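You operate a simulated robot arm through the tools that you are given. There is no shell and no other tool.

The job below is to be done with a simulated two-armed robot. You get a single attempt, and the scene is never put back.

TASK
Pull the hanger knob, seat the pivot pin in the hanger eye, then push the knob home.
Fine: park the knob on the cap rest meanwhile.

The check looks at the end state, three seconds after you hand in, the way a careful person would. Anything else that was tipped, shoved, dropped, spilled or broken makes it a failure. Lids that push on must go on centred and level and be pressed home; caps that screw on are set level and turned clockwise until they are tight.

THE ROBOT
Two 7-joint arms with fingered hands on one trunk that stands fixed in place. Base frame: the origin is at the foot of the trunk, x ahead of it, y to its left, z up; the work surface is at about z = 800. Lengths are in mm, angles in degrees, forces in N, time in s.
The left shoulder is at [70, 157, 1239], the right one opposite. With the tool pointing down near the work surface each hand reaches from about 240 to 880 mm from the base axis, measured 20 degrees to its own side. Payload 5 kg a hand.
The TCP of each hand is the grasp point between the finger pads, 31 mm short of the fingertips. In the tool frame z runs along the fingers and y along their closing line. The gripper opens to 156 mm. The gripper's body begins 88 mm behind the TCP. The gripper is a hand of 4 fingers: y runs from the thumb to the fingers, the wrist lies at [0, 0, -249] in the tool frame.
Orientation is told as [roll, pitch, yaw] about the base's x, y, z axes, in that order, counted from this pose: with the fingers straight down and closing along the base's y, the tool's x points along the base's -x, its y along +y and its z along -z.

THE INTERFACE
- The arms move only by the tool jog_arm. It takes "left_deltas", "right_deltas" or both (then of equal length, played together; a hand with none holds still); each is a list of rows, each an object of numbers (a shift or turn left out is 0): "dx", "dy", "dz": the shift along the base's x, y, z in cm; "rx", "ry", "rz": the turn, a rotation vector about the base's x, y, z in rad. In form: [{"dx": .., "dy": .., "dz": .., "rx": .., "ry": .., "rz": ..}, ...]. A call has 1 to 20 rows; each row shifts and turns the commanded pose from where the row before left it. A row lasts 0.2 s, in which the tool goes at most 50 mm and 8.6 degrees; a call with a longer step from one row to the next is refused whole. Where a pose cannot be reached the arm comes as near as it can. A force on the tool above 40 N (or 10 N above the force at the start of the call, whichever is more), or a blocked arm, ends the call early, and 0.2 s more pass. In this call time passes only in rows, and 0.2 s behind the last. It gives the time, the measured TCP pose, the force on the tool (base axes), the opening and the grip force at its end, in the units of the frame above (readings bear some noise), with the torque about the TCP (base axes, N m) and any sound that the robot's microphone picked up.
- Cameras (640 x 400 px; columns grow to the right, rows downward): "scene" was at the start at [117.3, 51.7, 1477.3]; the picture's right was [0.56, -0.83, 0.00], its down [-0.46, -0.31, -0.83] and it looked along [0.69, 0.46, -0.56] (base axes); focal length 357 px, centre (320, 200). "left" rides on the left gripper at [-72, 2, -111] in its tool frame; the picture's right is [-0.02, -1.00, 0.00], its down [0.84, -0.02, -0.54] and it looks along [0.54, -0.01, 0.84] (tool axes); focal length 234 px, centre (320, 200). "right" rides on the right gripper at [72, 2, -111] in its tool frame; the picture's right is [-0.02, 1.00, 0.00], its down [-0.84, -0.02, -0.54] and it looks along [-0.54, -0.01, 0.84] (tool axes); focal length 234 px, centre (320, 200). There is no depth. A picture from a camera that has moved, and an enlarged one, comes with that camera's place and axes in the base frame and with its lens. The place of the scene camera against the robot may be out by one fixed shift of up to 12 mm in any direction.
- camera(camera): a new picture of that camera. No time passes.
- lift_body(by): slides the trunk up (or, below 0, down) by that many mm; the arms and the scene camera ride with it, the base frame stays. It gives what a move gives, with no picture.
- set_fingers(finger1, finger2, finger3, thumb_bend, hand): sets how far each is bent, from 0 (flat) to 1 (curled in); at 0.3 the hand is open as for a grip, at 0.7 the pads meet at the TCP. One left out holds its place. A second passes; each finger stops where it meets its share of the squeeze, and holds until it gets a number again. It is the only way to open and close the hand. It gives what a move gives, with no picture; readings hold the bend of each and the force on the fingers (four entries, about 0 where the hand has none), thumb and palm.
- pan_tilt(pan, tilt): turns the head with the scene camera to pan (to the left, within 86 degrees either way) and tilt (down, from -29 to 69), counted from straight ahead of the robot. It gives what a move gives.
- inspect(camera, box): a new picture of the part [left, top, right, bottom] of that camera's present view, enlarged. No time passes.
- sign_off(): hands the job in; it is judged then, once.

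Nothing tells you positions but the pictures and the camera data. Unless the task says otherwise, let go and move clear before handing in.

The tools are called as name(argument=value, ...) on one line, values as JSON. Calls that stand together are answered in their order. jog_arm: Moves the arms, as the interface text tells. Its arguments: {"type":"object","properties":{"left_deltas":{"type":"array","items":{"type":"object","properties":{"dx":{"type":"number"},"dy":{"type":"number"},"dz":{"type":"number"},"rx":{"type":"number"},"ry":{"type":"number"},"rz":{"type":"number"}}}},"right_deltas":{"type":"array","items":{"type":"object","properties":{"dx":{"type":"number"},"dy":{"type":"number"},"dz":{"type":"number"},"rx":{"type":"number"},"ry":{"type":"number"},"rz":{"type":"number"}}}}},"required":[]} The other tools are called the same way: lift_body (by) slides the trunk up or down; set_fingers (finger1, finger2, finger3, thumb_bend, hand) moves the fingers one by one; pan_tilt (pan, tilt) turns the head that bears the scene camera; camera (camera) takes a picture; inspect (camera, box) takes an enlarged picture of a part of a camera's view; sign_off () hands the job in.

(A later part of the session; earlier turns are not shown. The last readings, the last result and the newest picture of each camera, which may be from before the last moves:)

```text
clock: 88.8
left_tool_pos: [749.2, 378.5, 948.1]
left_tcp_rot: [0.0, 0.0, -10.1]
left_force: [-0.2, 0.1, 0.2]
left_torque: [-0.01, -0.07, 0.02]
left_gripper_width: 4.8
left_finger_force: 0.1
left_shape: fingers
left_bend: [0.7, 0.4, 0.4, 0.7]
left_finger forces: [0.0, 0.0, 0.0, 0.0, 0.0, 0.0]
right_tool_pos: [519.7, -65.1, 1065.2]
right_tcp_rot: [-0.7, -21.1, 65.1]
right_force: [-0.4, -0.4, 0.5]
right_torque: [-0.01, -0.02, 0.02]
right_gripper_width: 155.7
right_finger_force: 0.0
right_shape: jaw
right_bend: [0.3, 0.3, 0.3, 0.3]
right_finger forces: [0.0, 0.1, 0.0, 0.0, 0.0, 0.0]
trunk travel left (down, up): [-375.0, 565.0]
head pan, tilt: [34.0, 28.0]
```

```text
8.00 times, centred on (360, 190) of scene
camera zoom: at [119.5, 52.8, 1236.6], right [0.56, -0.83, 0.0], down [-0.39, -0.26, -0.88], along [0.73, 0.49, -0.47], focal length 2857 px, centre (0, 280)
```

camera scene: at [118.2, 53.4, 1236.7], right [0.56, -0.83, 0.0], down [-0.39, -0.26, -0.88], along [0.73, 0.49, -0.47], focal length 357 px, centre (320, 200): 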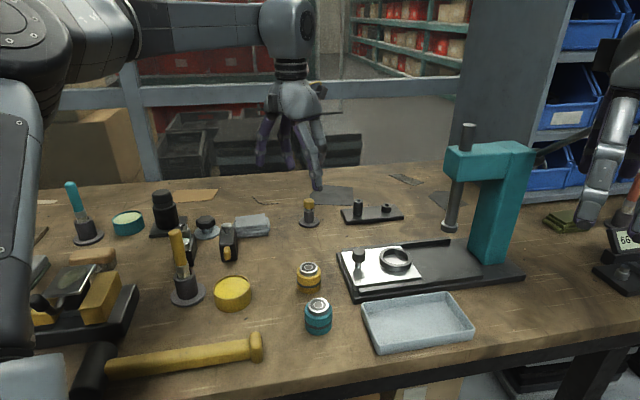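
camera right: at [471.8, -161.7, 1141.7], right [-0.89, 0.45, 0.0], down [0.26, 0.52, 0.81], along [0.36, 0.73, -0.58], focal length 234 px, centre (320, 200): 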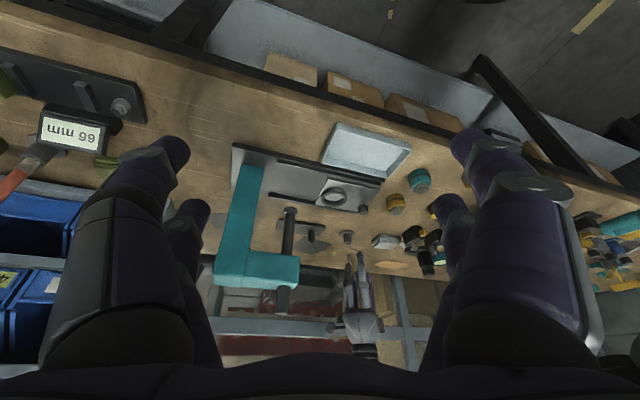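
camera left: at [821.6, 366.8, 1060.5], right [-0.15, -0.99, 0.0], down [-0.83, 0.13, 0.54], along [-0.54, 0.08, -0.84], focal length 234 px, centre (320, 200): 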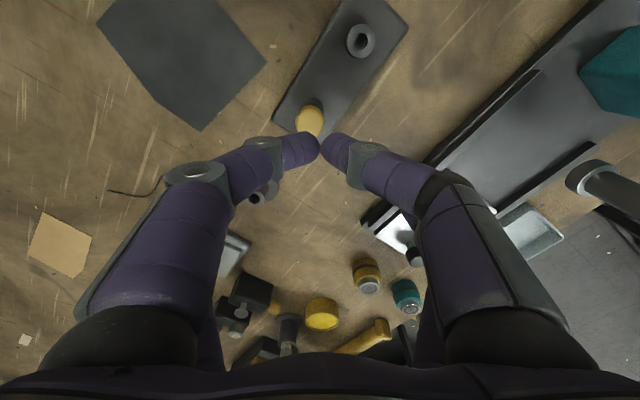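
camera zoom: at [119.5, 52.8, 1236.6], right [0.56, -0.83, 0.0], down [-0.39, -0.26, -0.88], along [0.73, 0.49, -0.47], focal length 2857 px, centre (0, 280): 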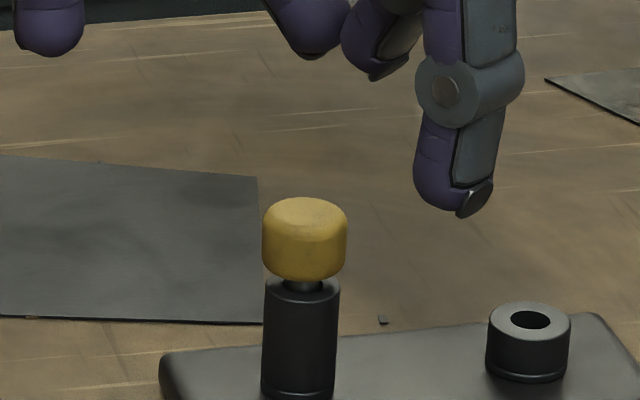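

The pin is upright with its head just above the tube. I'll press lightly with finger1 alone on the head (thumb opened away) to confirm it's bottomed.

set_fingers(hand="left", thumb_bend=0.45)

jog_arm(left_deltas=[{"dz": -2.0}, {"dz": -1.5}, {"dz": -0.4}])

inspect(camera="scene", box=[335, 165, 385, 215])

inspect(camera="left", box=[250, 80, 390, 190])

```text
clock: 89.8
left_tool_pos: [748.4, 377.5, 948.6]
left_tcp_rot: [-0.1, 0.0, -10.1]
left_force: [0.7, -0.2, -0.2]
left_torque: [-0.01, -0.03, 0.05]
left_gripper_width: 53.2
left_finger_force: 0.0
left_shape: fingers
left_bend: [0.7, 0.4, 0.4, 0.45]
left_finger forces: [0.0, 0.0, 0.0, 0.1, 0.0, 0.0]
right_tool_pos: [521.2, -65.8, 1065.1]
right_tcp_rot: [-0.6, -21.0, 64.9]
right_force: [0.3, 0.1, 0.5]
right_torque: [-0.02, -0.01, 0.0]
right_gripper_width: 155.9
right_finger_force: 0.0
right_shape: jaw
right_bend: [0.3, 0.3, 0.3, 0.3]
right_finger forces: [0.0, 0.1, 0.0, 0.0, 0.1, 0.0]
trunk travel left (down, up): [-375.0, 565.0]
head pan, tilt: [34.0, 28.0]
```

```text
clock: 90.6
left_tool_pos: [748.7, 377.1, 909.5]
left_tcp_rot: [0.0, 0.0, -10.0]
left_force: [-0.3, 0.1, -0.1]
left_torque: [0.0, 0.02, -0.02]
left_gripper_width: 53.0
left_finger_force: 0.0
left_shape: fingers
left_bend: [0.7, 0.4, 0.4, 0.45]
left_finger forces: [0.1, 0.0, 0.1, 0.0, 0.1, 0.1]
right_tool_pos: [520.0, -63.9, 1064.8]
right_tcp_rot: [-0.6, -21.1, 65.0]
right_force: [0.9, -0.1, -0.5]
right_torque: [0.0, 0.0, 0.04]
right_gripper_width: 156.0
right_finger_force: 0.0
right_shape: jaw
right_bend: [0.3, 0.3, 0.3, 0.3]
right_finger forces: [0.0, 0.0, 0.0, 0.1, 0.0, 0.0]
trunk travel left (down, up): [-375.0, 565.0]
head pan, tilt: [34.0, 28.0]
```

```text
8.00 times, centred on (360, 190) of scene
camera zoom: at [119.6, 52.9, 1236.6], right [0.56, -0.83, 0.0], down [-0.39, -0.26, -0.88], along [0.73, 0.49, -0.47], focal length 2857 px, centre (0, 280)
```

zoom: 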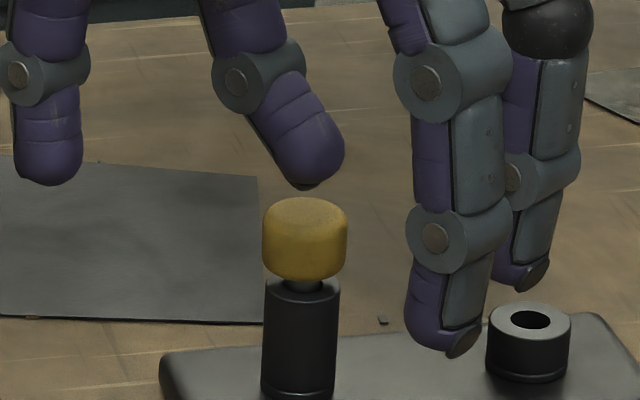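

```text
3.64 times, centred on (320, 135) of left
camera zoom: at [820.8, 366.1, 1021.3], right [-0.15, -0.99, 0.0], down [-0.83, 0.13, 0.54], along [-0.54, 0.08, -0.84], focal length 852 px, centre (320, 436)
```

zoom: 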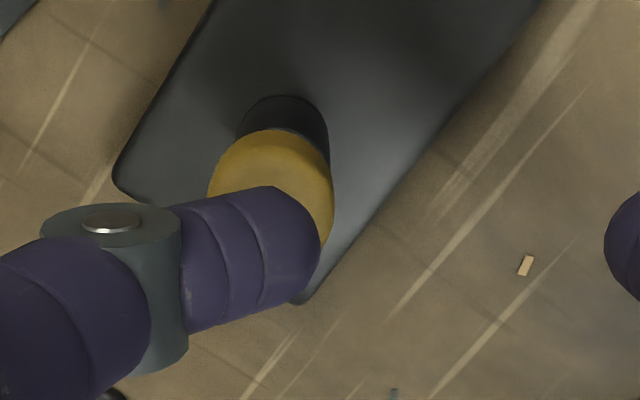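

jog_arm(left_deltas=[{"dx": 0.06, "dy": 0.35, "dz": -0.2}, {"dz": -0.3}])

jog_arm(left_deltas=[{"dz": -0.2}, {"dz": -0.2}])

jog_arm(left_deltas=[{"dz": -0.15}, {"dz": -0.15}])

inspect(camera="scene", box=[335, 165, 385, 215])

```text
clock: 91.2
left_tool_pos: [750.1, 381.7, 905.1]
left_tcp_rot: [0.1, -0.1, -9.9]
left_force: [0.3, -0.6, 1.0]
left_torque: [0.0, 0.0, -0.02]
left_gripper_width: 53.2
left_finger_force: 0.0
left_shape: fingers
left_bend: [0.7, 0.4, 0.4, 0.45]
left_finger forces: [0.1, 0.1, 0.0, 0.1, 0.0, 0.0]
right_tool_pos: [521.2, -64.7, 1064.9]
right_tcp_rot: [-0.6, -21.1, 65.0]
right_force: [0.1, -0.2, 0.1]
right_torque: [-0.02, 0.01, -0.01]
right_gripper_width: 156.1
right_finger_force: 0.1
right_shape: jaw
right_bend: [0.3, 0.3, 0.3, 0.3]
right_finger forces: [0.0, 0.0, 0.0, 0.0, 0.0, 0.0]
trunk travel left (down, up): [-375.0, 565.0]
head pan, tilt: [34.0, 28.0]
```

```text
clock: 91.8
left_tool_pos: [751.1, 380.1, 900.7]
left_tcp_rot: [-0.1, -0.1, -10.2]
left_force: [-0.4, 0.1, 3.3]
left_torque: [0.01, -0.06, -0.01]
left_gripper_width: 52.0
left_finger_force: 1.2
left_shape: fingers
left_bend: [0.7, 0.4, 0.4, 0.45]
left_finger forces: [2.7, 0.0, 0.0, 0.0, 0.0, 0.1]
right_tool_pos: [519.6, -65.0, 1064.4]
right_tcp_rot: [-0.6, -21.1, 65.0]
right_force: [-0.3, -0.4, 0.3]
right_torque: [0.02, 0.0, -0.02]
right_gripper_width: 155.8
right_finger_force: 0.0
right_shape: jaw
right_bend: [0.3, 0.3, 0.3, 0.3]
right_finger forces: [0.1, 0.1, 0.1, 0.0, 0.1, 0.0]
trunk travel left (down, up): [-375.0, 565.0]
head pan, tilt: [34.0, 28.0]
```

```text
clock: 92.4
left_tool_pos: [748.9, 381.9, 899.6]
left_tcp_rot: [0.1, -0.2, -10.0]
left_force: [0.9, 2.3, 9.4]
left_torque: [0.1, -0.25, 0.05]
left_gripper_width: 50.6
left_finger_force: 4.7
left_shape: fingers
left_bend: [0.71, 0.4, 0.4, 0.45]
left_finger forces: [9.2, 0.1, 0.0, 0.1, 0.1, 0.0]
right_tool_pos: [518.3, -65.8, 1065.9]
right_tcp_rot: [-0.5, -21.1, 65.0]
right_force: [0.0, -0.1, -0.1]
right_torque: [-0.03, -0.01, 0.02]
right_gripper_width: 156.0
right_finger_force: 0.1
right_shape: jaw
right_bend: [0.3, 0.3, 0.3, 0.3]
right_finger forces: [0.1, 0.1, 0.0, 0.0, 0.0, 0.1]
trunk travel left (down, up): [-375.0, 565.0]
head pan, tilt: [34.0, 28.0]
```

```text
8.00 times, centred on (360, 190) of scene
camera zoom: at [118.6, 52.5, 1236.9], right [0.56, -0.83, 0.0], down [-0.39, -0.26, -0.88], along [0.73, 0.49, -0.47], focal length 2857 px, centre (0, 280)
```

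zoom: 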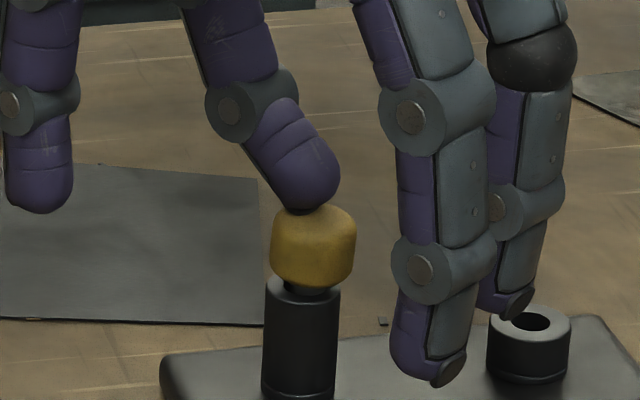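

jog_arm(left_deltas=[{"dz": 0.5}, {"dz": 1.5}, {"dz": 2.5}, {"dz": 2.5}])

inspect(camera="scene", box=[340, 175, 380, 220])

inspect(camera="right", box=[295, 222, 335, 262])

inspect(camera="left", box=[260, 20, 400, 150])

```text
clock: 93.4
left_tool_pos: [749.5, 379.5, 967.9]
left_tcp_rot: [0.0, 0.1, -10.1]
left_force: [0.3, -0.3, 0.3]
left_torque: [0.0, 0.0, -0.04]
left_gripper_width: 52.7
left_finger_force: 0.0
left_shape: fingers
left_bend: [0.7, 0.4, 0.4, 0.45]
left_finger forces: [0.0, 0.0, 0.2, 0.0, 0.1, 0.0]
right_tool_pos: [520.2, -65.3, 1065.2]
right_tcp_rot: [-0.5, -21.1, 65.0]
right_force: [0.0, -0.3, -0.2]
right_torque: [-0.03, -0.02, 0.01]
right_gripper_width: 156.1
right_finger_force: 0.1
right_shape: jaw
right_bend: [0.3, 0.3, 0.3, 0.3]
right_finger forces: [0.0, 0.1, 0.0, 0.0, 0.0, 0.1]
trunk travel left (down, up): [-375.0, 565.0]
head pan, tilt: [34.0, 28.0]
```

```text
8.89 times, centred on (360, 198) of scene
camera zoom: at [119.3, 52.5, 1236.6], right [0.56, -0.83, 0.0], down [-0.39, -0.26, -0.88], along [0.73, 0.49, -0.47], focal length 3175 px, centre (-36, 222)
```

zoom: 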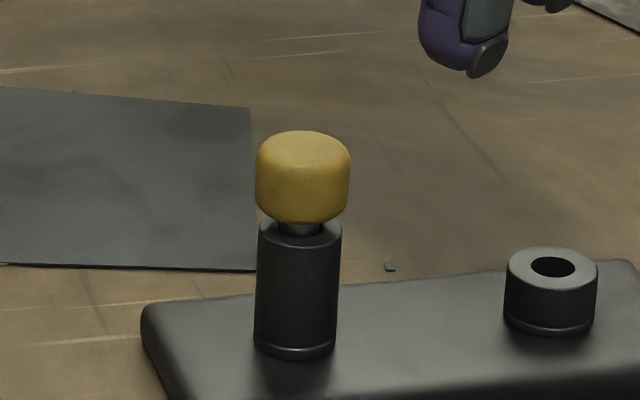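

```text
10.00 times, centred on (315, 242) of right
camera zoom: at [471.7, -160.8, 1141.9], right [-0.9, 0.45, 0.0], down [0.26, 0.52, 0.81], along [0.36, 0.72, -0.59], focal length 2342 px, centre (370, -220)
```

zoom: 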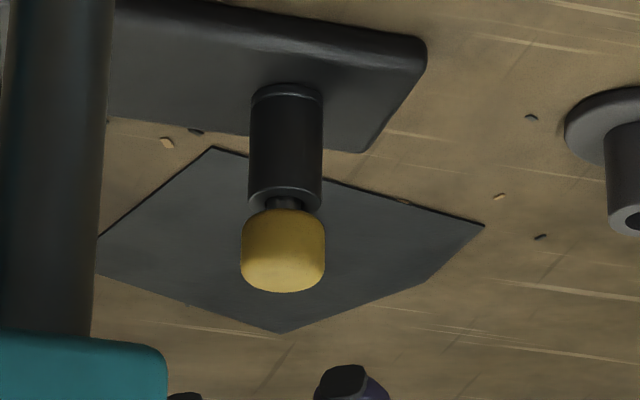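

```text
3.08 times, centred on (330, 85) of left
camera zoom: at [820.9, 368.9, 1078.8], right [-0.15, -0.99, 0.0], down [-0.83, 0.13, 0.54], along [-0.54, 0.08, -0.84], focal length 720 px, centre (289, 554)
```

zoom: 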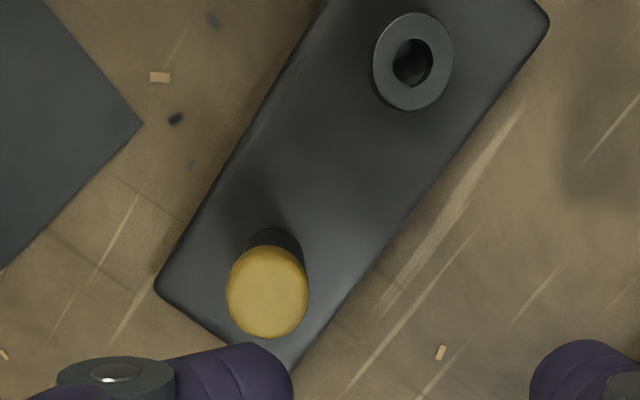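

The pin is upright and seated in the eye, and nothing else has moved. Next is the knob: I'll pinch it with finger1 and thumb, and first test whether fingers 2/3 can be curled away out of the crowded area.

jog_arm(left_deltas=[{"dx": -2.5, "dy": 3.0, "dz": 1.0}, {"dx": -3.0, "dy": 3.5}, {"dx": -3.0, "dy": 3.5}, {"dx": -3.0, "dy": 3.5}])

set_fingers(hand="left", finger1=0.5, finger2=1.0, finger3=1.0, thumb_bend=0.5)

camera(camera="left")

pan_tilt(pan=45, tilt=28)

camera(camera="scene")

```text
clock: 94.4
left_tool_pos: [629.2, 515.4, 980.6]
left_tcp_rot: [-0.1, -0.1, -10.1]
left_force: [0.1, 0.8, -1.2]
left_torque: [-0.05, -0.02, 0.0]
left_gripper_width: 52.7
left_finger_force: 0.0
left_shape: fingers
left_bend: [0.7, 0.4, 0.4, 0.45]
left_finger forces: [0.0, 0.1, 0.0, 0.0, 0.0, 0.1]
right_tool_pos: [520.0, -63.9, 1066.0]
right_tcp_rot: [-0.6, -21.1, 65.0]
right_force: [-0.1, 0.0, 0.1]
right_torque: [-0.05, -0.02, -0.04]
right_gripper_width: 155.5
right_finger_force: 0.0
right_shape: jaw
right_bend: [0.3, 0.3, 0.3, 0.3]
right_finger forces: [0.0, 0.1, 0.0, 0.0, 0.1, 0.1]
trunk travel left (down, up): [-375.0, 565.0]
head pan, tilt: [34.0, 28.0]
```

```text
clock: 95.4
left_tool_pos: [630.6, 515.2, 981.9]
left_tcp_rot: [0.0, 0.0, -10.0]
left_force: [-0.6, 0.1, 0.5]
left_torque: [-0.02, 0.01, 0.0]
left_gripper_width: 80.8
left_finger_force: 0.1
left_shape: fingers
left_bend: [0.5, 0.73, 0.73, 0.5]
left_finger forces: [0.1, 0.1, 0.0, 0.0, 0.0, 0.1]
right_tool_pos: [520.1, -64.9, 1064.4]
right_tcp_rot: [-0.6, -21.0, 65.0]
right_force: [0.6, -0.2, -0.4]
right_torque: [0.0, 0.0, 0.0]
right_gripper_width: 156.1
right_finger_force: 0.1
right_shape: jaw
right_bend: [0.3, 0.3, 0.3, 0.3]
right_finger forces: [0.1, 0.1, 0.0, 0.0, 0.0, 0.1]
trunk travel left (down, up): [-375.0, 565.0]
head pan, tilt: [34.0, 28.0]
```

```text
taken
camera left: at [702.7, 503.6, 1092.6], right [-0.15, -0.99, 0.0], down [-0.83, 0.13, 0.54], along [-0.54, 0.08, -0.84], focal length 234 px, centre (320, 200)
```

left: 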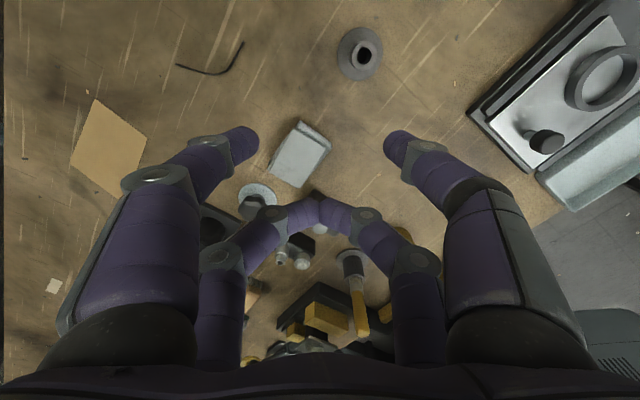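

```text
clock: 96.1
left_tool_pos: [631.2, 514.9, 981.4]
left_tcp_rot: [0.0, 0.0, -10.0]
left_force: [0.0, 0.5, 0.2]
left_torque: [0.04, 0.0, -0.02]
left_gripper_width: 80.8
left_finger_force: 0.2
left_shape: fingers
left_bend: [0.5, 0.73, 0.73, 0.5]
left_finger forces: [0.0, 0.0, 0.0, 0.0, 0.0, 0.1]
right_tool_pos: [520.2, -64.4, 1065.3]
right_tcp_rot: [-0.6, -21.1, 65.0]
right_force: [-1.2, -0.4, 0.3]
right_torque: [-0.01, -0.02, -0.01]
right_gripper_width: 155.8
right_finger_force: 0.0
right_shape: jaw
right_bend: [0.3, 0.3, 0.3, 0.3]
right_finger forces: [0.0, 0.1, 0.0, 0.1, 0.0, 0.1]
trunk travel left (down, up): [-375.0, 565.0]
head pan, tilt: [45.0, 28.0]
```

```text
taken
camera scene: at [108.4, 66.3, 1236.6], right [0.71, -0.71, 0.0], down [-0.33, -0.33, -0.88], along [0.62, 0.62, -0.47], focal length 357 px, centre (320, 200)
```

scene: 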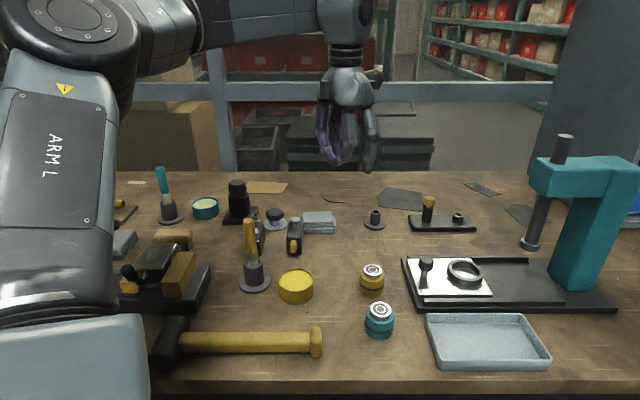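

Fingers 2/3 closed together stay clear at the cap rest, so I'll use them closed there. I'll move above the parked knob at yaw +45° with a small 5° lean (the same lean I'll need at the plate).

jog_arm(left_deltas=[{"dx": -1.666, "dy": 1.327, "rz": 0.137}, {"dx": -1.666, "dy": 1.327, "rz": 0.137}, {"dx": -1.666, "dy": 1.327, "rz": 0.137}, {"dx": -1.666, "dy": 1.327, "rz": 0.137}, {"dx": -1.666, "dy": 1.327, "rz": 0.137}, {"dx": -1.666, "dy": 1.327, "rz": 0.137}, {"dx": -1.666, "dy": 1.327, "rz": 0.137}, {"rx": 0.0617, "ry": -0.0617, "dz": -1.5}])

set_fingers(hand="left", finger1=0.53, finger2=0.72, finger3=0.72, thumb_bend=0.53)

camera(camera="left")

inspect(camera="left", box=[230, 80, 410, 220])

inspect(camera="scene", box=[220, 130, 340, 260])

```text
clock: 97.9
left_tool_pos: [517.1, 610.6, 962.8]
left_tcp_rot: [0.0, -5.0, 44.9]
left_force: [-0.1, -0.4, 0.2]
left_torque: [0.0, 0.01, -0.01]
left_gripper_width: 80.9
left_finger_force: 0.0
left_shape: fingers
left_bend: [0.5, 0.73, 0.73, 0.5]
left_finger forces: [0.0, 0.0, 0.1, 0.0, 0.0, 0.0]
right_tool_pos: [519.8, -64.5, 1065.6]
right_tcp_rot: [-0.5, -21.1, 65.0]
right_force: [-0.2, 0.4, 0.4]
right_torque: [0.0, -0.01, -0.02]
right_gripper_width: 156.1
right_finger_force: 0.0
right_shape: jaw
right_bend: [0.3, 0.3, 0.3, 0.3]
right_finger forces: [0.1, 0.0, 0.1, 0.1, 0.0, 0.0]
trunk travel left (down, up): [-375.0, 565.0]
head pan, tilt: [45.0, 28.0]
```

```text
clock: 98.9
left_tool_pos: [518.7, 610.1, 962.8]
left_tcp_rot: [0.1, -5.0, 44.9]
left_force: [0.1, 0.8, 0.1]
left_torque: [0.0, 0.03, 0.01]
left_gripper_width: 69.5
left_finger_force: 0.0
left_shape: fingers
left_bend: [0.53, 0.72, 0.72, 0.53]
left_finger forces: [0.1, 0.0, 0.0, 0.0, 0.1, 0.0]
right_tool_pos: [520.2, -64.9, 1065.9]
right_tcp_rot: [-0.6, -21.0, 65.1]
right_force: [-0.1, 0.6, 0.3]
right_torque: [0.06, -0.01, 0.04]
right_gripper_width: 155.7
right_finger_force: 0.1
right_shape: jaw
right_bend: [0.3, 0.3, 0.3, 0.3]
right_finger forces: [0.0, 0.0, 0.1, 0.1, 0.0, 0.0]
trunk travel left (down, up): [-375.0, 565.0]
head pan, tilt: [45.0, 28.0]
```

```text
taken
camera left: at [561.8, 654.7, 1080.0], right [0.72, -0.69, 0.0], down [-0.61, -0.64, 0.47], along [-0.32, -0.34, -0.88], focal length 234 px, centre (320, 200)
```

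left: 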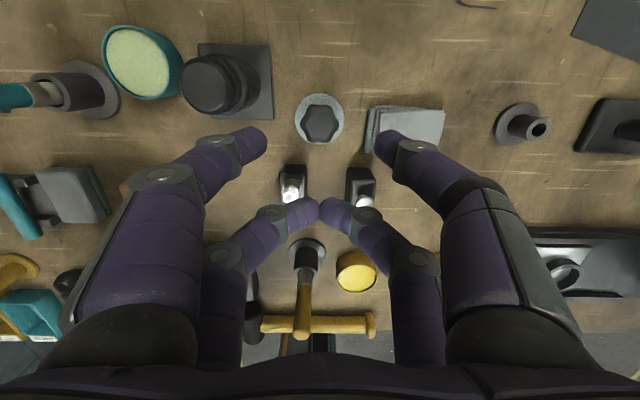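

```text
2.86 times, centred on (320, 150) of left
camera zoom: at [561.8, 654.7, 1080.0], right [0.72, -0.69, 0.0], down [-0.61, -0.64, 0.47], along [-0.32, -0.34, -0.88], focal length 669 px, centre (320, 343)
```

zoom: 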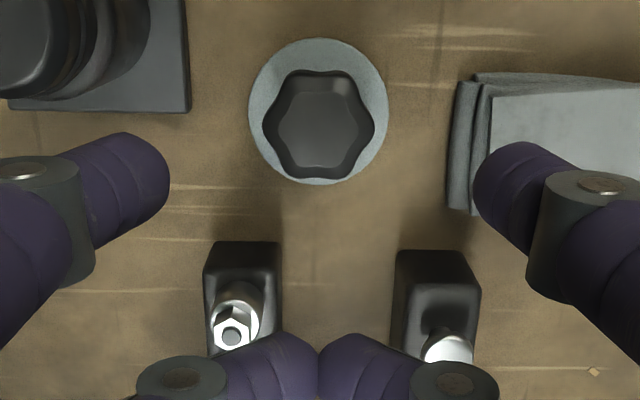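

```text
3.08 times, centred on (280, 195) of scene
camera zoom: at [108.4, 66.4, 1236.6], right [0.71, -0.71, 0.0], down [-0.33, -0.33, -0.88], along [0.62, 0.62, -0.47], focal length 1099 px, centre (443, 215)
```

zoom: 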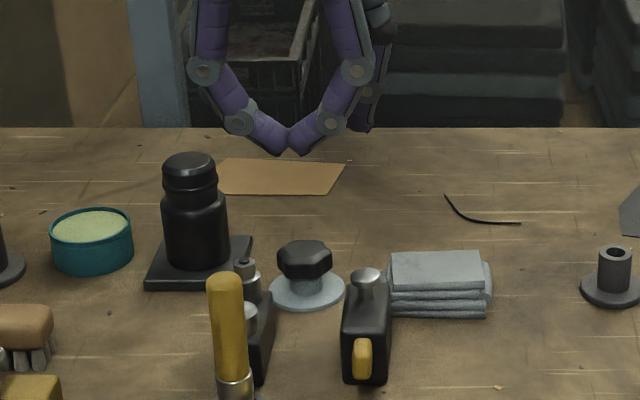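

The knob's lobes point along my closing direction at this yaw, so I'll turn another 30° so the fingertips nest in the valleys instead, and re-centre over it.

jog_arm(left_deltas=[{"dx": 0.2, "dy": -0.3, "rz": 0.131}, {"dx": 0.2, "dy": -0.2, "rz": 0.131}, {"dx": 0.2, "dy": -0.2, "rz": 0.131}, {"dx": 0.1, "dy": -0.2, "rz": 0.131}, {"dz": -3.0}])

inspect(camera="left", box=[230, 80, 410, 220])

inspect(camera="scene", box=[220, 130, 340, 260])

```text
clock: 100.1
left_tool_pos: [523.5, 603.7, 930.5]
left_tcp_rot: [-0.1, -4.8, 75.1]
left_force: [0.6, 1.2, 0.4]
left_torque: [-0.04, -0.02, 0.0]
left_gripper_width: 69.5
left_finger_force: 0.0
left_shape: fingers
left_bend: [0.53, 0.72, 0.72, 0.53]
left_finger forces: [0.0, 0.0, 0.0, 0.1, 0.1, 0.0]
right_tool_pos: [521.6, -63.5, 1064.7]
right_tcp_rot: [-0.6, -21.0, 65.1]
right_force: [-0.4, 0.7, 0.4]
right_torque: [0.01, 0.0, -0.01]
right_gripper_width: 155.9
right_finger_force: 0.1
right_shape: jaw
right_bend: [0.3, 0.3, 0.3, 0.3]
right_finger forces: [0.1, 0.1, 0.1, 0.0, 0.0, 0.1]
trunk travel left (down, up): [-375.0, 565.0]
head pan, tilt: [45.0, 28.0]
```

```text
2.86 times, centred on (320, 150) of left
camera zoom: at [539.5, 663.5, 1048.7], right [0.97, -0.23, 0.0], down [-0.21, -0.86, 0.47], along [-0.11, -0.46, -0.88], focal length 669 px, centre (320, 343)
```

zoom: 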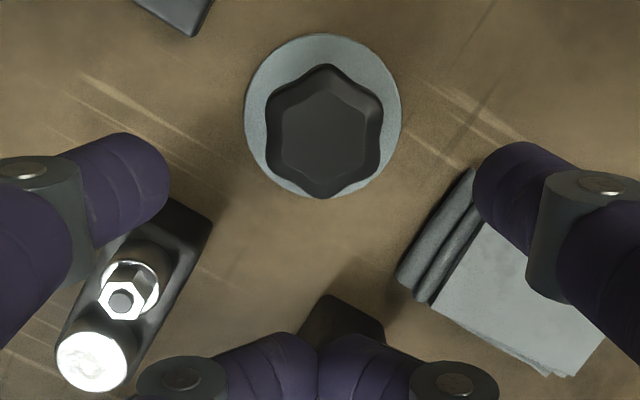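

```text
3.08 times, centred on (280, 195) of scene
camera zoom: at [108.8, 68.0, 1236.5], right [0.71, -0.71, 0.0], down [-0.33, -0.33, -0.88], along [0.62, 0.62, -0.47], focal length 1099 px, centre (443, 215)
```

zoom: 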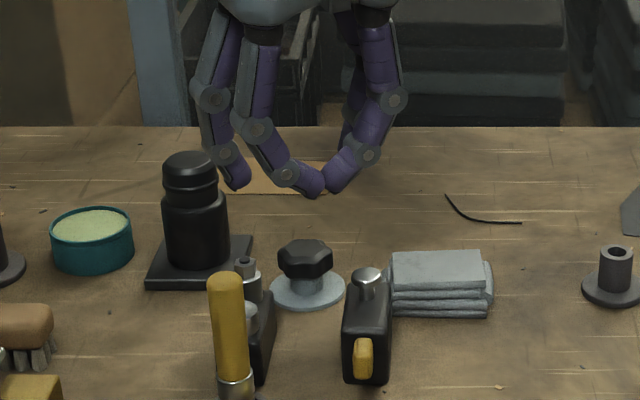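

The valleys now face the fingertips. I'll descend over the knob, check clearances to the neighbours, and stop just above grip height.

jog_arm(left_deltas=[{"dx": -0.06, "dy": -0.21, "dz": -2.0}, {"dz": -2.0}, {"dz": -1.5}])

inspect(camera="left", box=[230, 80, 410, 220])

inspect(camera="scene", box=[240, 160, 320, 250])

```text
clock: 100.9
left_tool_pos: [524.5, 597.5, 877.3]
left_tcp_rot: [0.2, -5.0, 74.9]
left_force: [0.8, 0.2, -0.8]
left_torque: [-0.02, 0.0, -0.02]
left_gripper_width: 69.6
left_finger_force: 0.1
left_shape: fingers
left_bend: [0.53, 0.72, 0.72, 0.53]
left_finger forces: [0.0, 0.0, 0.0, 0.0, 0.0, 0.1]
right_tool_pos: [520.3, -65.5, 1064.8]
right_tcp_rot: [-0.7, -21.1, 64.9]
right_force: [-0.3, -0.1, 0.0]
right_torque: [-0.02, 0.03, 0.0]
right_gripper_width: 155.8
right_finger_force: 0.0
right_shape: jaw
right_bend: [0.3, 0.3, 0.3, 0.3]
right_finger forces: [0.1, 0.0, 0.1, 0.1, 0.0, 0.0]
trunk travel left (down, up): [-375.0, 565.0]
head pan, tilt: [45.0, 28.0]
```

```text
2.86 times, centred on (320, 150) of left
camera zoom: at [540.5, 657.7, 994.0], right [0.97, -0.24, 0.0], down [-0.21, -0.86, 0.47], along [-0.11, -0.46, -0.88], focal length 669 px, centre (320, 343)
```

zoom: 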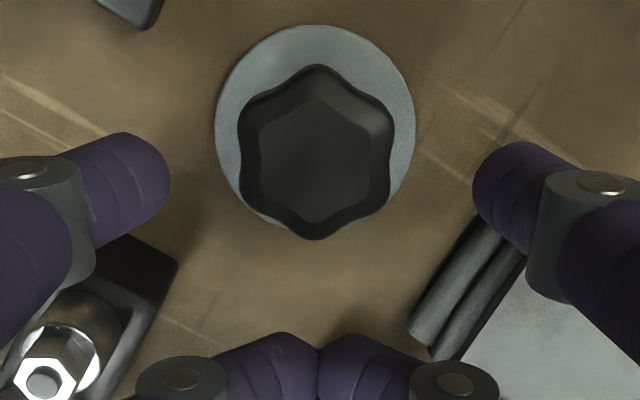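

```text
4.44 times, centred on (280, 205) of scene
camera zoom: at [108.5, 66.8, 1236.6], right [0.71, -0.71, 0.0], down [-0.33, -0.33, -0.88], along [0.62, 0.62, -0.47], focal length 1587 px, centre (498, 178)
```

zoom: 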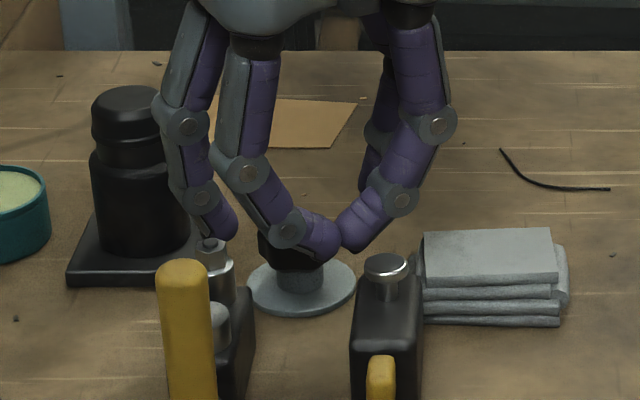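

jog_arm(left_deltas=[{"dx": -0.06, "dy": 0.4, "dz": -0.6}, {"dz": -0.8}])

inspect(camera="left", box=[230, 80, 410, 220])

inspect(camera="scene", box=[240, 160, 320, 250])

```text
clock: 101.5
left_tool_pos: [524.5, 600.6, 863.7]
left_tcp_rot: [-0.1, -5.0, 74.8]
left_force: [0.3, -0.4, -0.6]
left_torque: [-0.02, -0.01, 0.0]
left_gripper_width: 69.8
left_finger_force: 0.0
left_shape: fingers
left_bend: [0.53, 0.72, 0.72, 0.53]
left_finger forces: [0.0, 0.0, 0.1, 0.1, 0.1, 0.1]
right_tool_pos: [520.4, -64.6, 1063.9]
right_tcp_rot: [-0.6, -21.2, 65.1]
right_force: [0.2, 0.3, -1.2]
right_torque: [0.01, -0.02, -0.03]
right_gripper_width: 155.9
right_finger_force: 0.0
right_shape: jaw
right_bend: [0.3, 0.3, 0.3, 0.3]
right_finger forces: [0.1, 0.0, 0.0, 0.0, 0.0, 0.0]
trunk travel left (down, up): [-375.0, 565.0]
head pan, tilt: [45.0, 28.0]
```

```text
2.86 times, centred on (320, 150) of left
camera zoom: at [540.8, 661.5, 980.7], right [0.97, -0.24, 0.0], down [-0.21, -0.86, 0.47], along [-0.11, -0.46, -0.88], focal length 669 px, centre (320, 343)
```

zoom: 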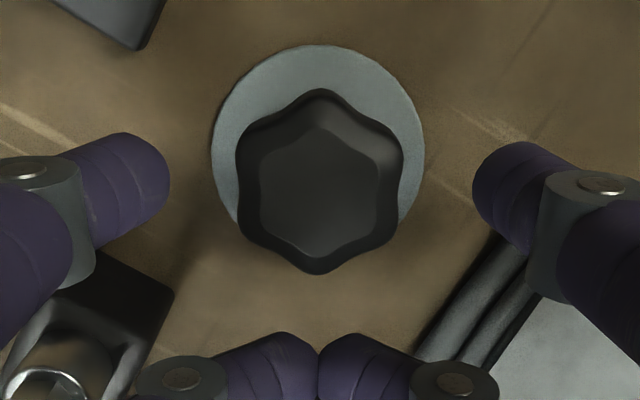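

```text
4.44 times, centred on (280, 205) of scene
camera zoom: at [108.5, 66.4, 1236.6], right [0.71, -0.71, 0.0], down [-0.33, -0.33, -0.88], along [0.62, 0.62, -0.47], focal length 1587 px, centre (498, 178)
```

zoom: 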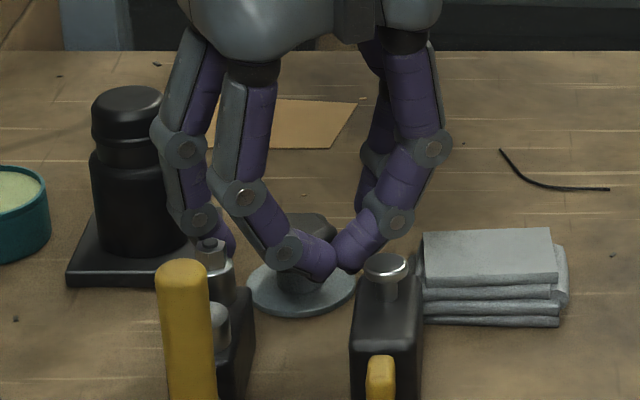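

jog_arm(left_deltas=[{"dx": -0.03, "dy": -0.13, "dz": -0.6}, {"dz": -0.5}])

set_fingers(hand="left", finger1=0.58, thumb_bend=0.58)

inspect(camera="left", box=[230, 80, 410, 220])

inspect(camera="scene", box=[250, 180, 310, 240])

```text
clock: 102.1
left_tool_pos: [522.8, 599.1, 852.5]
left_tcp_rot: [0.0, -4.9, 74.8]
left_force: [0.2, 0.7, -0.1]
left_torque: [-0.01, 0.03, 0.02]
left_gripper_width: 69.6
left_finger_force: 0.1
left_shape: fingers
left_bend: [0.53, 0.72, 0.72, 0.53]
left_finger forces: [0.0, 0.0, 0.0, 0.0, 0.0, 0.0]
right_tool_pos: [519.5, -64.9, 1063.9]
right_tcp_rot: [-0.6, -21.1, 65.0]
right_force: [0.6, -0.2, 1.0]
right_torque: [-0.03, -0.01, 0.01]
right_gripper_width: 155.7
right_finger_force: 0.1
right_shape: jaw
right_bend: [0.3, 0.3, 0.3, 0.3]
right_finger forces: [0.0, 0.0, 0.0, 0.0, 0.0, 0.0]
trunk travel left (down, up): [-375.0, 565.0]
head pan, tilt: [45.0, 28.0]
```

```text
clock: 103.1
left_tool_pos: [523.6, 600.1, 852.4]
left_tcp_rot: [-0.1, -5.0, 75.0]
left_force: [-0.5, 0.4, -0.5]
left_torque: [0.0, -0.01, -0.01]
left_gripper_width: 53.6
left_finger_force: 0.0
left_shape: fingers
left_bend: [0.57, 0.72, 0.72, 0.57]
left_finger forces: [0.1, 0.0, 0.0, 0.0, 0.0, 0.0]
right_tool_pos: [520.0, -65.6, 1066.0]
right_tcp_rot: [-0.6, -21.0, 65.0]
right_force: [0.6, 1.2, 0.2]
right_torque: [0.02, -0.01, 0.04]
right_gripper_width: 155.9
right_finger_force: 0.0
right_shape: jaw
right_bend: [0.3, 0.3, 0.3, 0.3]
right_finger forces: [0.0, 0.0, 0.1, 0.1, 0.1, 0.0]
trunk travel left (down, up): [-375.0, 565.0]
head pan, tilt: [45.0, 28.0]
```

```text
2.86 times, centred on (320, 150) of left
camera zoom: at [539.1, 660.5, 970.3], right [0.97, -0.24, 0.0], down [-0.21, -0.86, 0.47], along [-0.11, -0.46, -0.88], focal length 669 px, centre (320, 343)
```

zoom: 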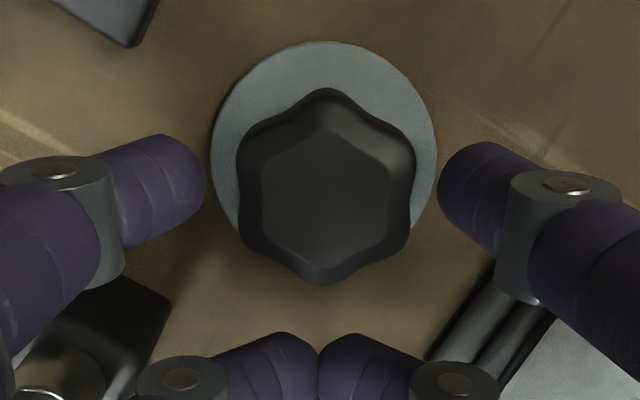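

```text
6.67 times, centred on (280, 210) of scene
camera zoom: at [108.3, 66.4, 1236.6], right [0.71, -0.71, 0.0], down [-0.33, -0.33, -0.88], along [0.62, 0.62, -0.47], focal length 2381 px, centre (587, 133)
```

zoom: 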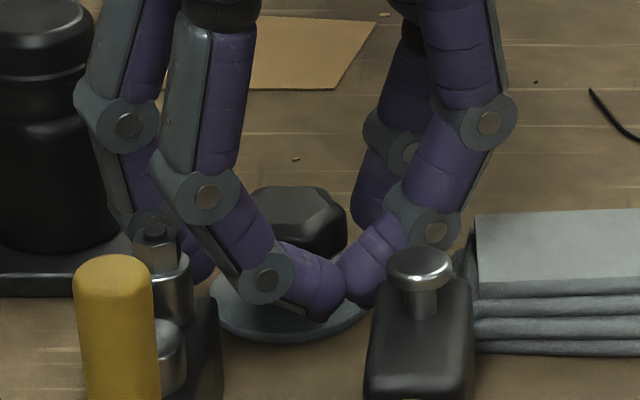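

The pinch is centred on the knob. The thumb is stiffer than finger1, so I'll close them with unequal commands to keep the knob centred, in steps.

set_fingers(hand="left", finger1=0.62, thumb_bend=0.615)

set_fingers(hand="left", finger1=0.66, thumb_bend=0.635)

inspect(camera="left", box=[230, 80, 410, 220])

inspect(camera="scene", box=[250, 180, 310, 240])

```text
clock: 104.1
left_tool_pos: [524.1, 600.3, 852.9]
left_tcp_rot: [0.0, -5.0, 74.9]
left_force: [0.2, -0.7, -0.5]
left_torque: [-0.06, -0.02, 0.03]
left_gripper_width: 40.7
left_finger_force: 1.6
left_shape: fingers
left_bend: [0.6, 0.72, 0.72, 0.6]
left_finger forces: [1.4, 0.1, 0.0, 0.0, 1.3, 0.0]
right_tool_pos: [520.1, -64.9, 1065.7]
right_tcp_rot: [-0.6, -21.0, 65.0]
right_force: [0.6, 0.5, 0.3]
right_torque: [0.01, 0.02, 0.05]
right_gripper_width: 155.8
right_finger_force: 0.0
right_shape: jaw
right_bend: [0.3, 0.3, 0.3, 0.3]
right_finger forces: [0.1, 0.0, 0.0, 0.1, 0.0, 0.0]
trunk travel left (down, up): [-375.0, 565.0]
head pan, tilt: [45.0, 28.0]
```

```text
clock: 105.1
left_tool_pos: [522.9, 598.9, 852.0]
left_tcp_rot: [0.0, -5.0, 74.8]
left_force: [0.2, -0.3, 0.5]
left_torque: [0.02, 0.0, 0.01]
left_gripper_width: 39.3
left_finger_force: 4.3
left_shape: fingers
left_bend: [0.61, 0.72, 0.72, 0.61]
left_finger forces: [4.5, 0.0, 0.0, 0.0, 4.4, 0.0]
right_tool_pos: [520.0, -64.5, 1065.4]
right_tcp_rot: [-0.7, -21.1, 65.1]
right_force: [0.5, 0.7, -0.4]
right_torque: [0.02, 0.0, 0.0]
right_gripper_width: 155.6
right_finger_force: 0.1
right_shape: jaw
right_bend: [0.3, 0.3, 0.3, 0.3]
right_finger forces: [0.0, 0.0, 0.1, 0.0, 0.0, 0.0]
trunk travel left (down, up): [-375.0, 565.0]
head pan, tilt: [45.0, 28.0]
```

```text
2.86 times, centred on (320, 150) of left
camera zoom: at [539.1, 660.5, 970.3], right [0.97, -0.24, 0.0], down [-0.21, -0.86, 0.47], along [-0.11, -0.46, -0.88], focal length 669 px, centre (320, 343)
```

zoom: 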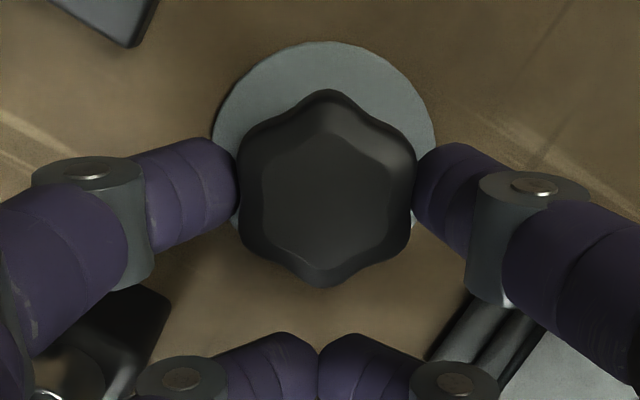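

```text
6.67 times, centred on (280, 210) of scene
camera zoom: at [108.4, 66.4, 1236.6], right [0.71, -0.71, 0.0], down [-0.33, -0.33, -0.88], along [0.62, 0.62, -0.47], focal length 2381 px, centre (587, 133)
```

zoom: 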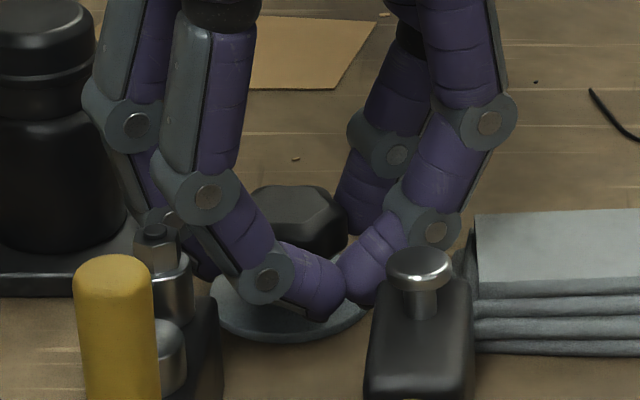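

set_fingers(hand="left", finger1=0.71, thumb_bend=0.665)

jog_arm(left_deltas=[{"dz": 0.3}, {"dz": 0.5}, {"dz": 0.8}])

inspect(camera="left", box=[230, 80, 410, 220])

inspect(camera="scene", box=[250, 170, 310, 230])

```text
clock: 106.1
left_tool_pos: [523.0, 599.0, 853.0]
left_tcp_rot: [0.0, -5.1, 74.8]
left_force: [0.2, -0.2, -0.4]
left_torque: [0.01, 0.01, -0.01]
left_gripper_width: 38.4
left_finger_force: 7.1
left_shape: fingers
left_bend: [0.61, 0.72, 0.72, 0.63]
left_finger forces: [7.2, 0.0, 0.0, 0.0, 7.2, 0.0]
right_tool_pos: [520.0, -64.2, 1064.9]
right_tcp_rot: [-0.6, -21.1, 65.0]
right_force: [0.1, -0.9, -0.5]
right_torque: [-0.03, -0.02, 0.01]
right_gripper_width: 155.9
right_finger_force: 0.0
right_shape: jaw
right_bend: [0.3, 0.3, 0.3, 0.3]
right_finger forces: [0.1, 0.0, 0.0, 0.1, 0.0, 0.1]
trunk travel left (down, up): [-375.0, 565.0]
head pan, tilt: [45.0, 28.0]
```

```text
clock: 106.9
left_tool_pos: [523.9, 599.1, 869.1]
left_tcp_rot: [0.0, -5.1, 74.9]
left_force: [0.0, 0.7, -0.9]
left_torque: [0.0, -0.01, 0.0]
left_gripper_width: 38.0
left_finger_force: 7.3
left_shape: fingers
left_bend: [0.61, 0.72, 0.72, 0.63]
left_finger forces: [7.2, 0.1, 0.0, 0.0, 7.2, 0.0]
right_tool_pos: [520.9, -64.4, 1064.2]
right_tcp_rot: [-0.6, -21.1, 65.0]
right_force: [-0.8, -0.5, 0.3]
right_torque: [0.03, 0.0, 0.0]
right_gripper_width: 156.0
right_finger_force: 0.0
right_shape: jaw
right_bend: [0.3, 0.3, 0.3, 0.3]
right_finger forces: [0.1, 0.0, 0.1, 0.0, 0.0, 0.0]
trunk travel left (down, up): [-375.0, 565.0]
head pan, tilt: [45.0, 28.0]
```

```text
2.86 times, centred on (320, 150) of left
camera zoom: at [538.1, 659.6, 986.6], right [0.97, -0.24, 0.0], down [-0.21, -0.86, 0.47], along [-0.11, -0.46, -0.88], focal length 669 px, centre (320, 343)
```

zoom: 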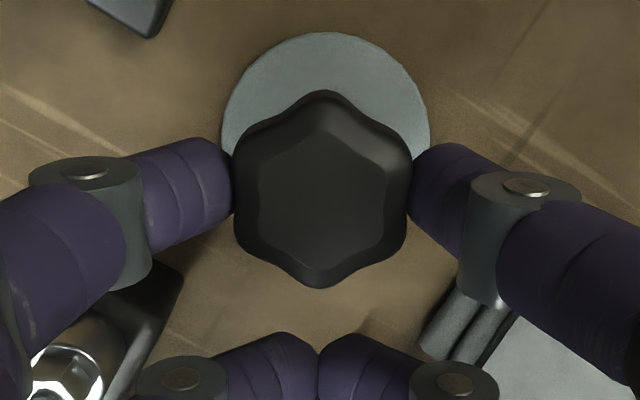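

```text
6.67 times, centred on (280, 200) of scene
camera zoom: at [108.2, 66.2, 1236.7], right [0.71, -0.71, 0.0], down [-0.33, -0.33, -0.88], along [0.62, 0.62, -0.47], focal length 2381 px, centre (587, 200)
```

zoom: 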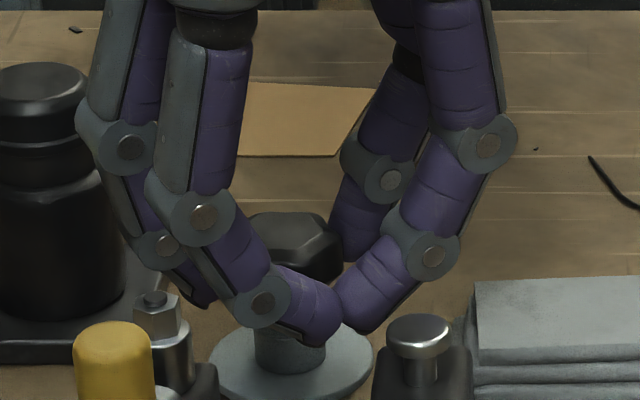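

The knob has lifted cleanly with the hand. I'll raise it to a safe height and then inspect its lean from the side cameras.

jog_arm(left_deltas=[{"dz": 1.5}, {"dz": 3.0}, {"dz": 3.5}, {"dz": 3.5}])

set_fingers(hand="left", finger2=0.3, finger3=0.3)

jog_arm(left_deltas=[{"dx": 2.0, "dy": -2.0, "rz": -0.148}, {"dx": 2.0, "dy": -2.0, "rz": -0.148}, {"dx": 2.0, "dy": -2.0, "rz": -0.148}, {"dx": 2.0, "dy": -2.0, "rz": -0.148}, {"dx": 2.0, "dy": -2.0, "rz": -0.148}, {"dx": 2.0, "dy": -2.0, "rz": -0.148}, {"dx": 2.0, "dy": -2.0, "rz": -0.148}, {"dx": 2.0, "dy": -1.5, "rz": -0.148}, {"rz": -0.148}, {"rz": -0.148}])

pan_tilt(pan=34, tilt=28)

camera(camera="scene")

camera(camera="right")

```text
clock: 107.9
left_tool_pos: [521.4, 601.0, 984.8]
left_tcp_rot: [0.1, -5.1, 74.8]
left_force: [-0.2, 0.3, -1.7]
left_torque: [0.02, 0.02, 0.0]
left_gripper_width: 38.2
left_finger_force: 7.5
left_shape: fingers
left_bend: [0.61, 0.72, 0.72, 0.63]
left_finger forces: [7.2, 0.0, 0.0, 0.0, 7.1, 0.0]
right_tool_pos: [521.4, -65.8, 1065.0]
right_tcp_rot: [-0.6, -21.2, 65.0]
right_force: [0.0, -0.2, 1.2]
right_torque: [0.02, -0.03, 0.0]
right_gripper_width: 156.1
right_finger_force: 0.1
right_shape: jaw
right_bend: [0.3, 0.3, 0.3, 0.3]
right_finger forces: [0.0, 0.0, 0.1, 0.0, 0.1, 0.0]
trunk travel left (down, up): [-375.0, 565.0]
head pan, tilt: [45.0, 28.0]
```

```text
clock: 108.9
left_tool_pos: [520.8, 601.1, 983.3]
left_tcp_rot: [-0.1, -5.0, 74.8]
left_force: [-1.0, -0.7, -0.5]
left_torque: [0.05, 0.02, 0.0]
left_gripper_width: 38.4
left_finger_force: 7.3
left_shape: fingers
left_bend: [0.61, 0.3, 0.3, 0.63]
left_finger forces: [7.2, 0.0, 0.0, 0.1, 7.2, 0.0]
right_tool_pos: [520.0, -65.6, 1064.6]
right_tcp_rot: [-0.6, -21.2, 64.9]
right_force: [-0.4, 0.3, -0.1]
right_torque: [0.0, 0.01, 0.01]
right_gripper_width: 155.9
right_finger_force: 0.1
right_shape: jaw
right_bend: [0.3, 0.3, 0.3, 0.3]
right_finger forces: [0.0, 0.0, 0.1, 0.1, 0.0, 0.0]
trunk travel left (down, up): [-375.0, 565.0]
head pan, tilt: [45.0, 28.0]
```

```text
clock: 111.1
left_tool_pos: [684.1, 445.7, 984.1]
left_tcp_rot: [0.1, -4.9, -9.9]
left_force: [0.6, -0.5, -0.8]
left_torque: [0.02, 0.03, 0.0]
left_gripper_width: 38.1
left_finger_force: 7.1
left_shape: fingers
left_bend: [0.61, 0.3, 0.3, 0.63]
left_finger forces: [7.3, 0.0, 0.0, 0.0, 7.3, 0.0]
right_tool_pos: [520.9, -64.4, 1065.7]
right_tcp_rot: [-0.5, -21.0, 65.0]
right_force: [-0.1, -0.1, -1.2]
right_torque: [0.03, 0.0, 0.0]
right_gripper_width: 155.7
right_finger_force: 0.2
right_shape: jaw
right_bend: [0.3, 0.3, 0.3, 0.3]
right_finger forces: [0.0, 0.0, 0.0, 0.1, 0.0, 0.1]
trunk travel left (down, up): [-375.0, 565.0]
head pan, tilt: [45.0, 28.0]
```

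```text
clock: 111.8
left_tool_pos: [684.2, 445.8, 984.8]
left_tcp_rot: [0.0, -5.1, -9.8]
left_force: [0.0, 0.1, 0.1]
left_torque: [0.01, 0.0, -0.03]
left_gripper_width: 38.3
left_finger_force: 6.9
left_shape: fingers
left_bend: [0.61, 0.3, 0.3, 0.63]
left_finger forces: [7.3, 0.0, 0.1, 0.0, 7.1, 0.0]
right_tool_pos: [520.8, -64.9, 1064.2]
right_tcp_rot: [-0.5, -21.1, 65.1]
right_force: [-0.2, -0.4, 0.4]
right_torque: [0.0, 0.02, -0.01]
right_gripper_width: 156.0
right_finger_force: 0.0
right_shape: jaw
right_bend: [0.3, 0.3, 0.3, 0.3]
right_finger forces: [0.1, 0.1, 0.0, 0.0, 0.1, 0.0]
trunk travel left (down, up): [-375.0, 565.0]
head pan, tilt: [34.0, 28.0]
```

```text
taken
camera scene: at [119.4, 53.0, 1236.7], right [0.56, -0.83, 0.0], down [-0.39, -0.26, -0.88], along [0.73, 0.49, -0.47], focal length 357 px, centre (320, 200)
```

scene: 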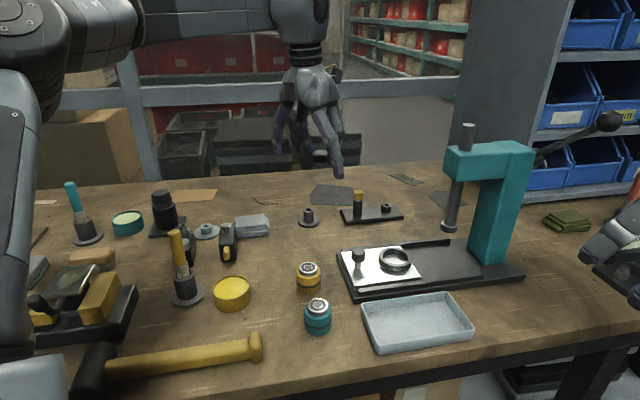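

```text
taken
camera right: at [471.8, -160.4, 1141.9], right [-0.9, 0.45, 0.0], down [0.26, 0.53, 0.81], along [0.36, 0.72, -0.59], focal length 234 px, centre (320, 200)
```

right: 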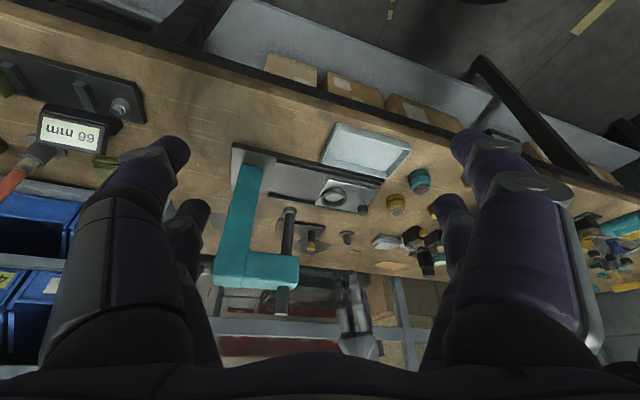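

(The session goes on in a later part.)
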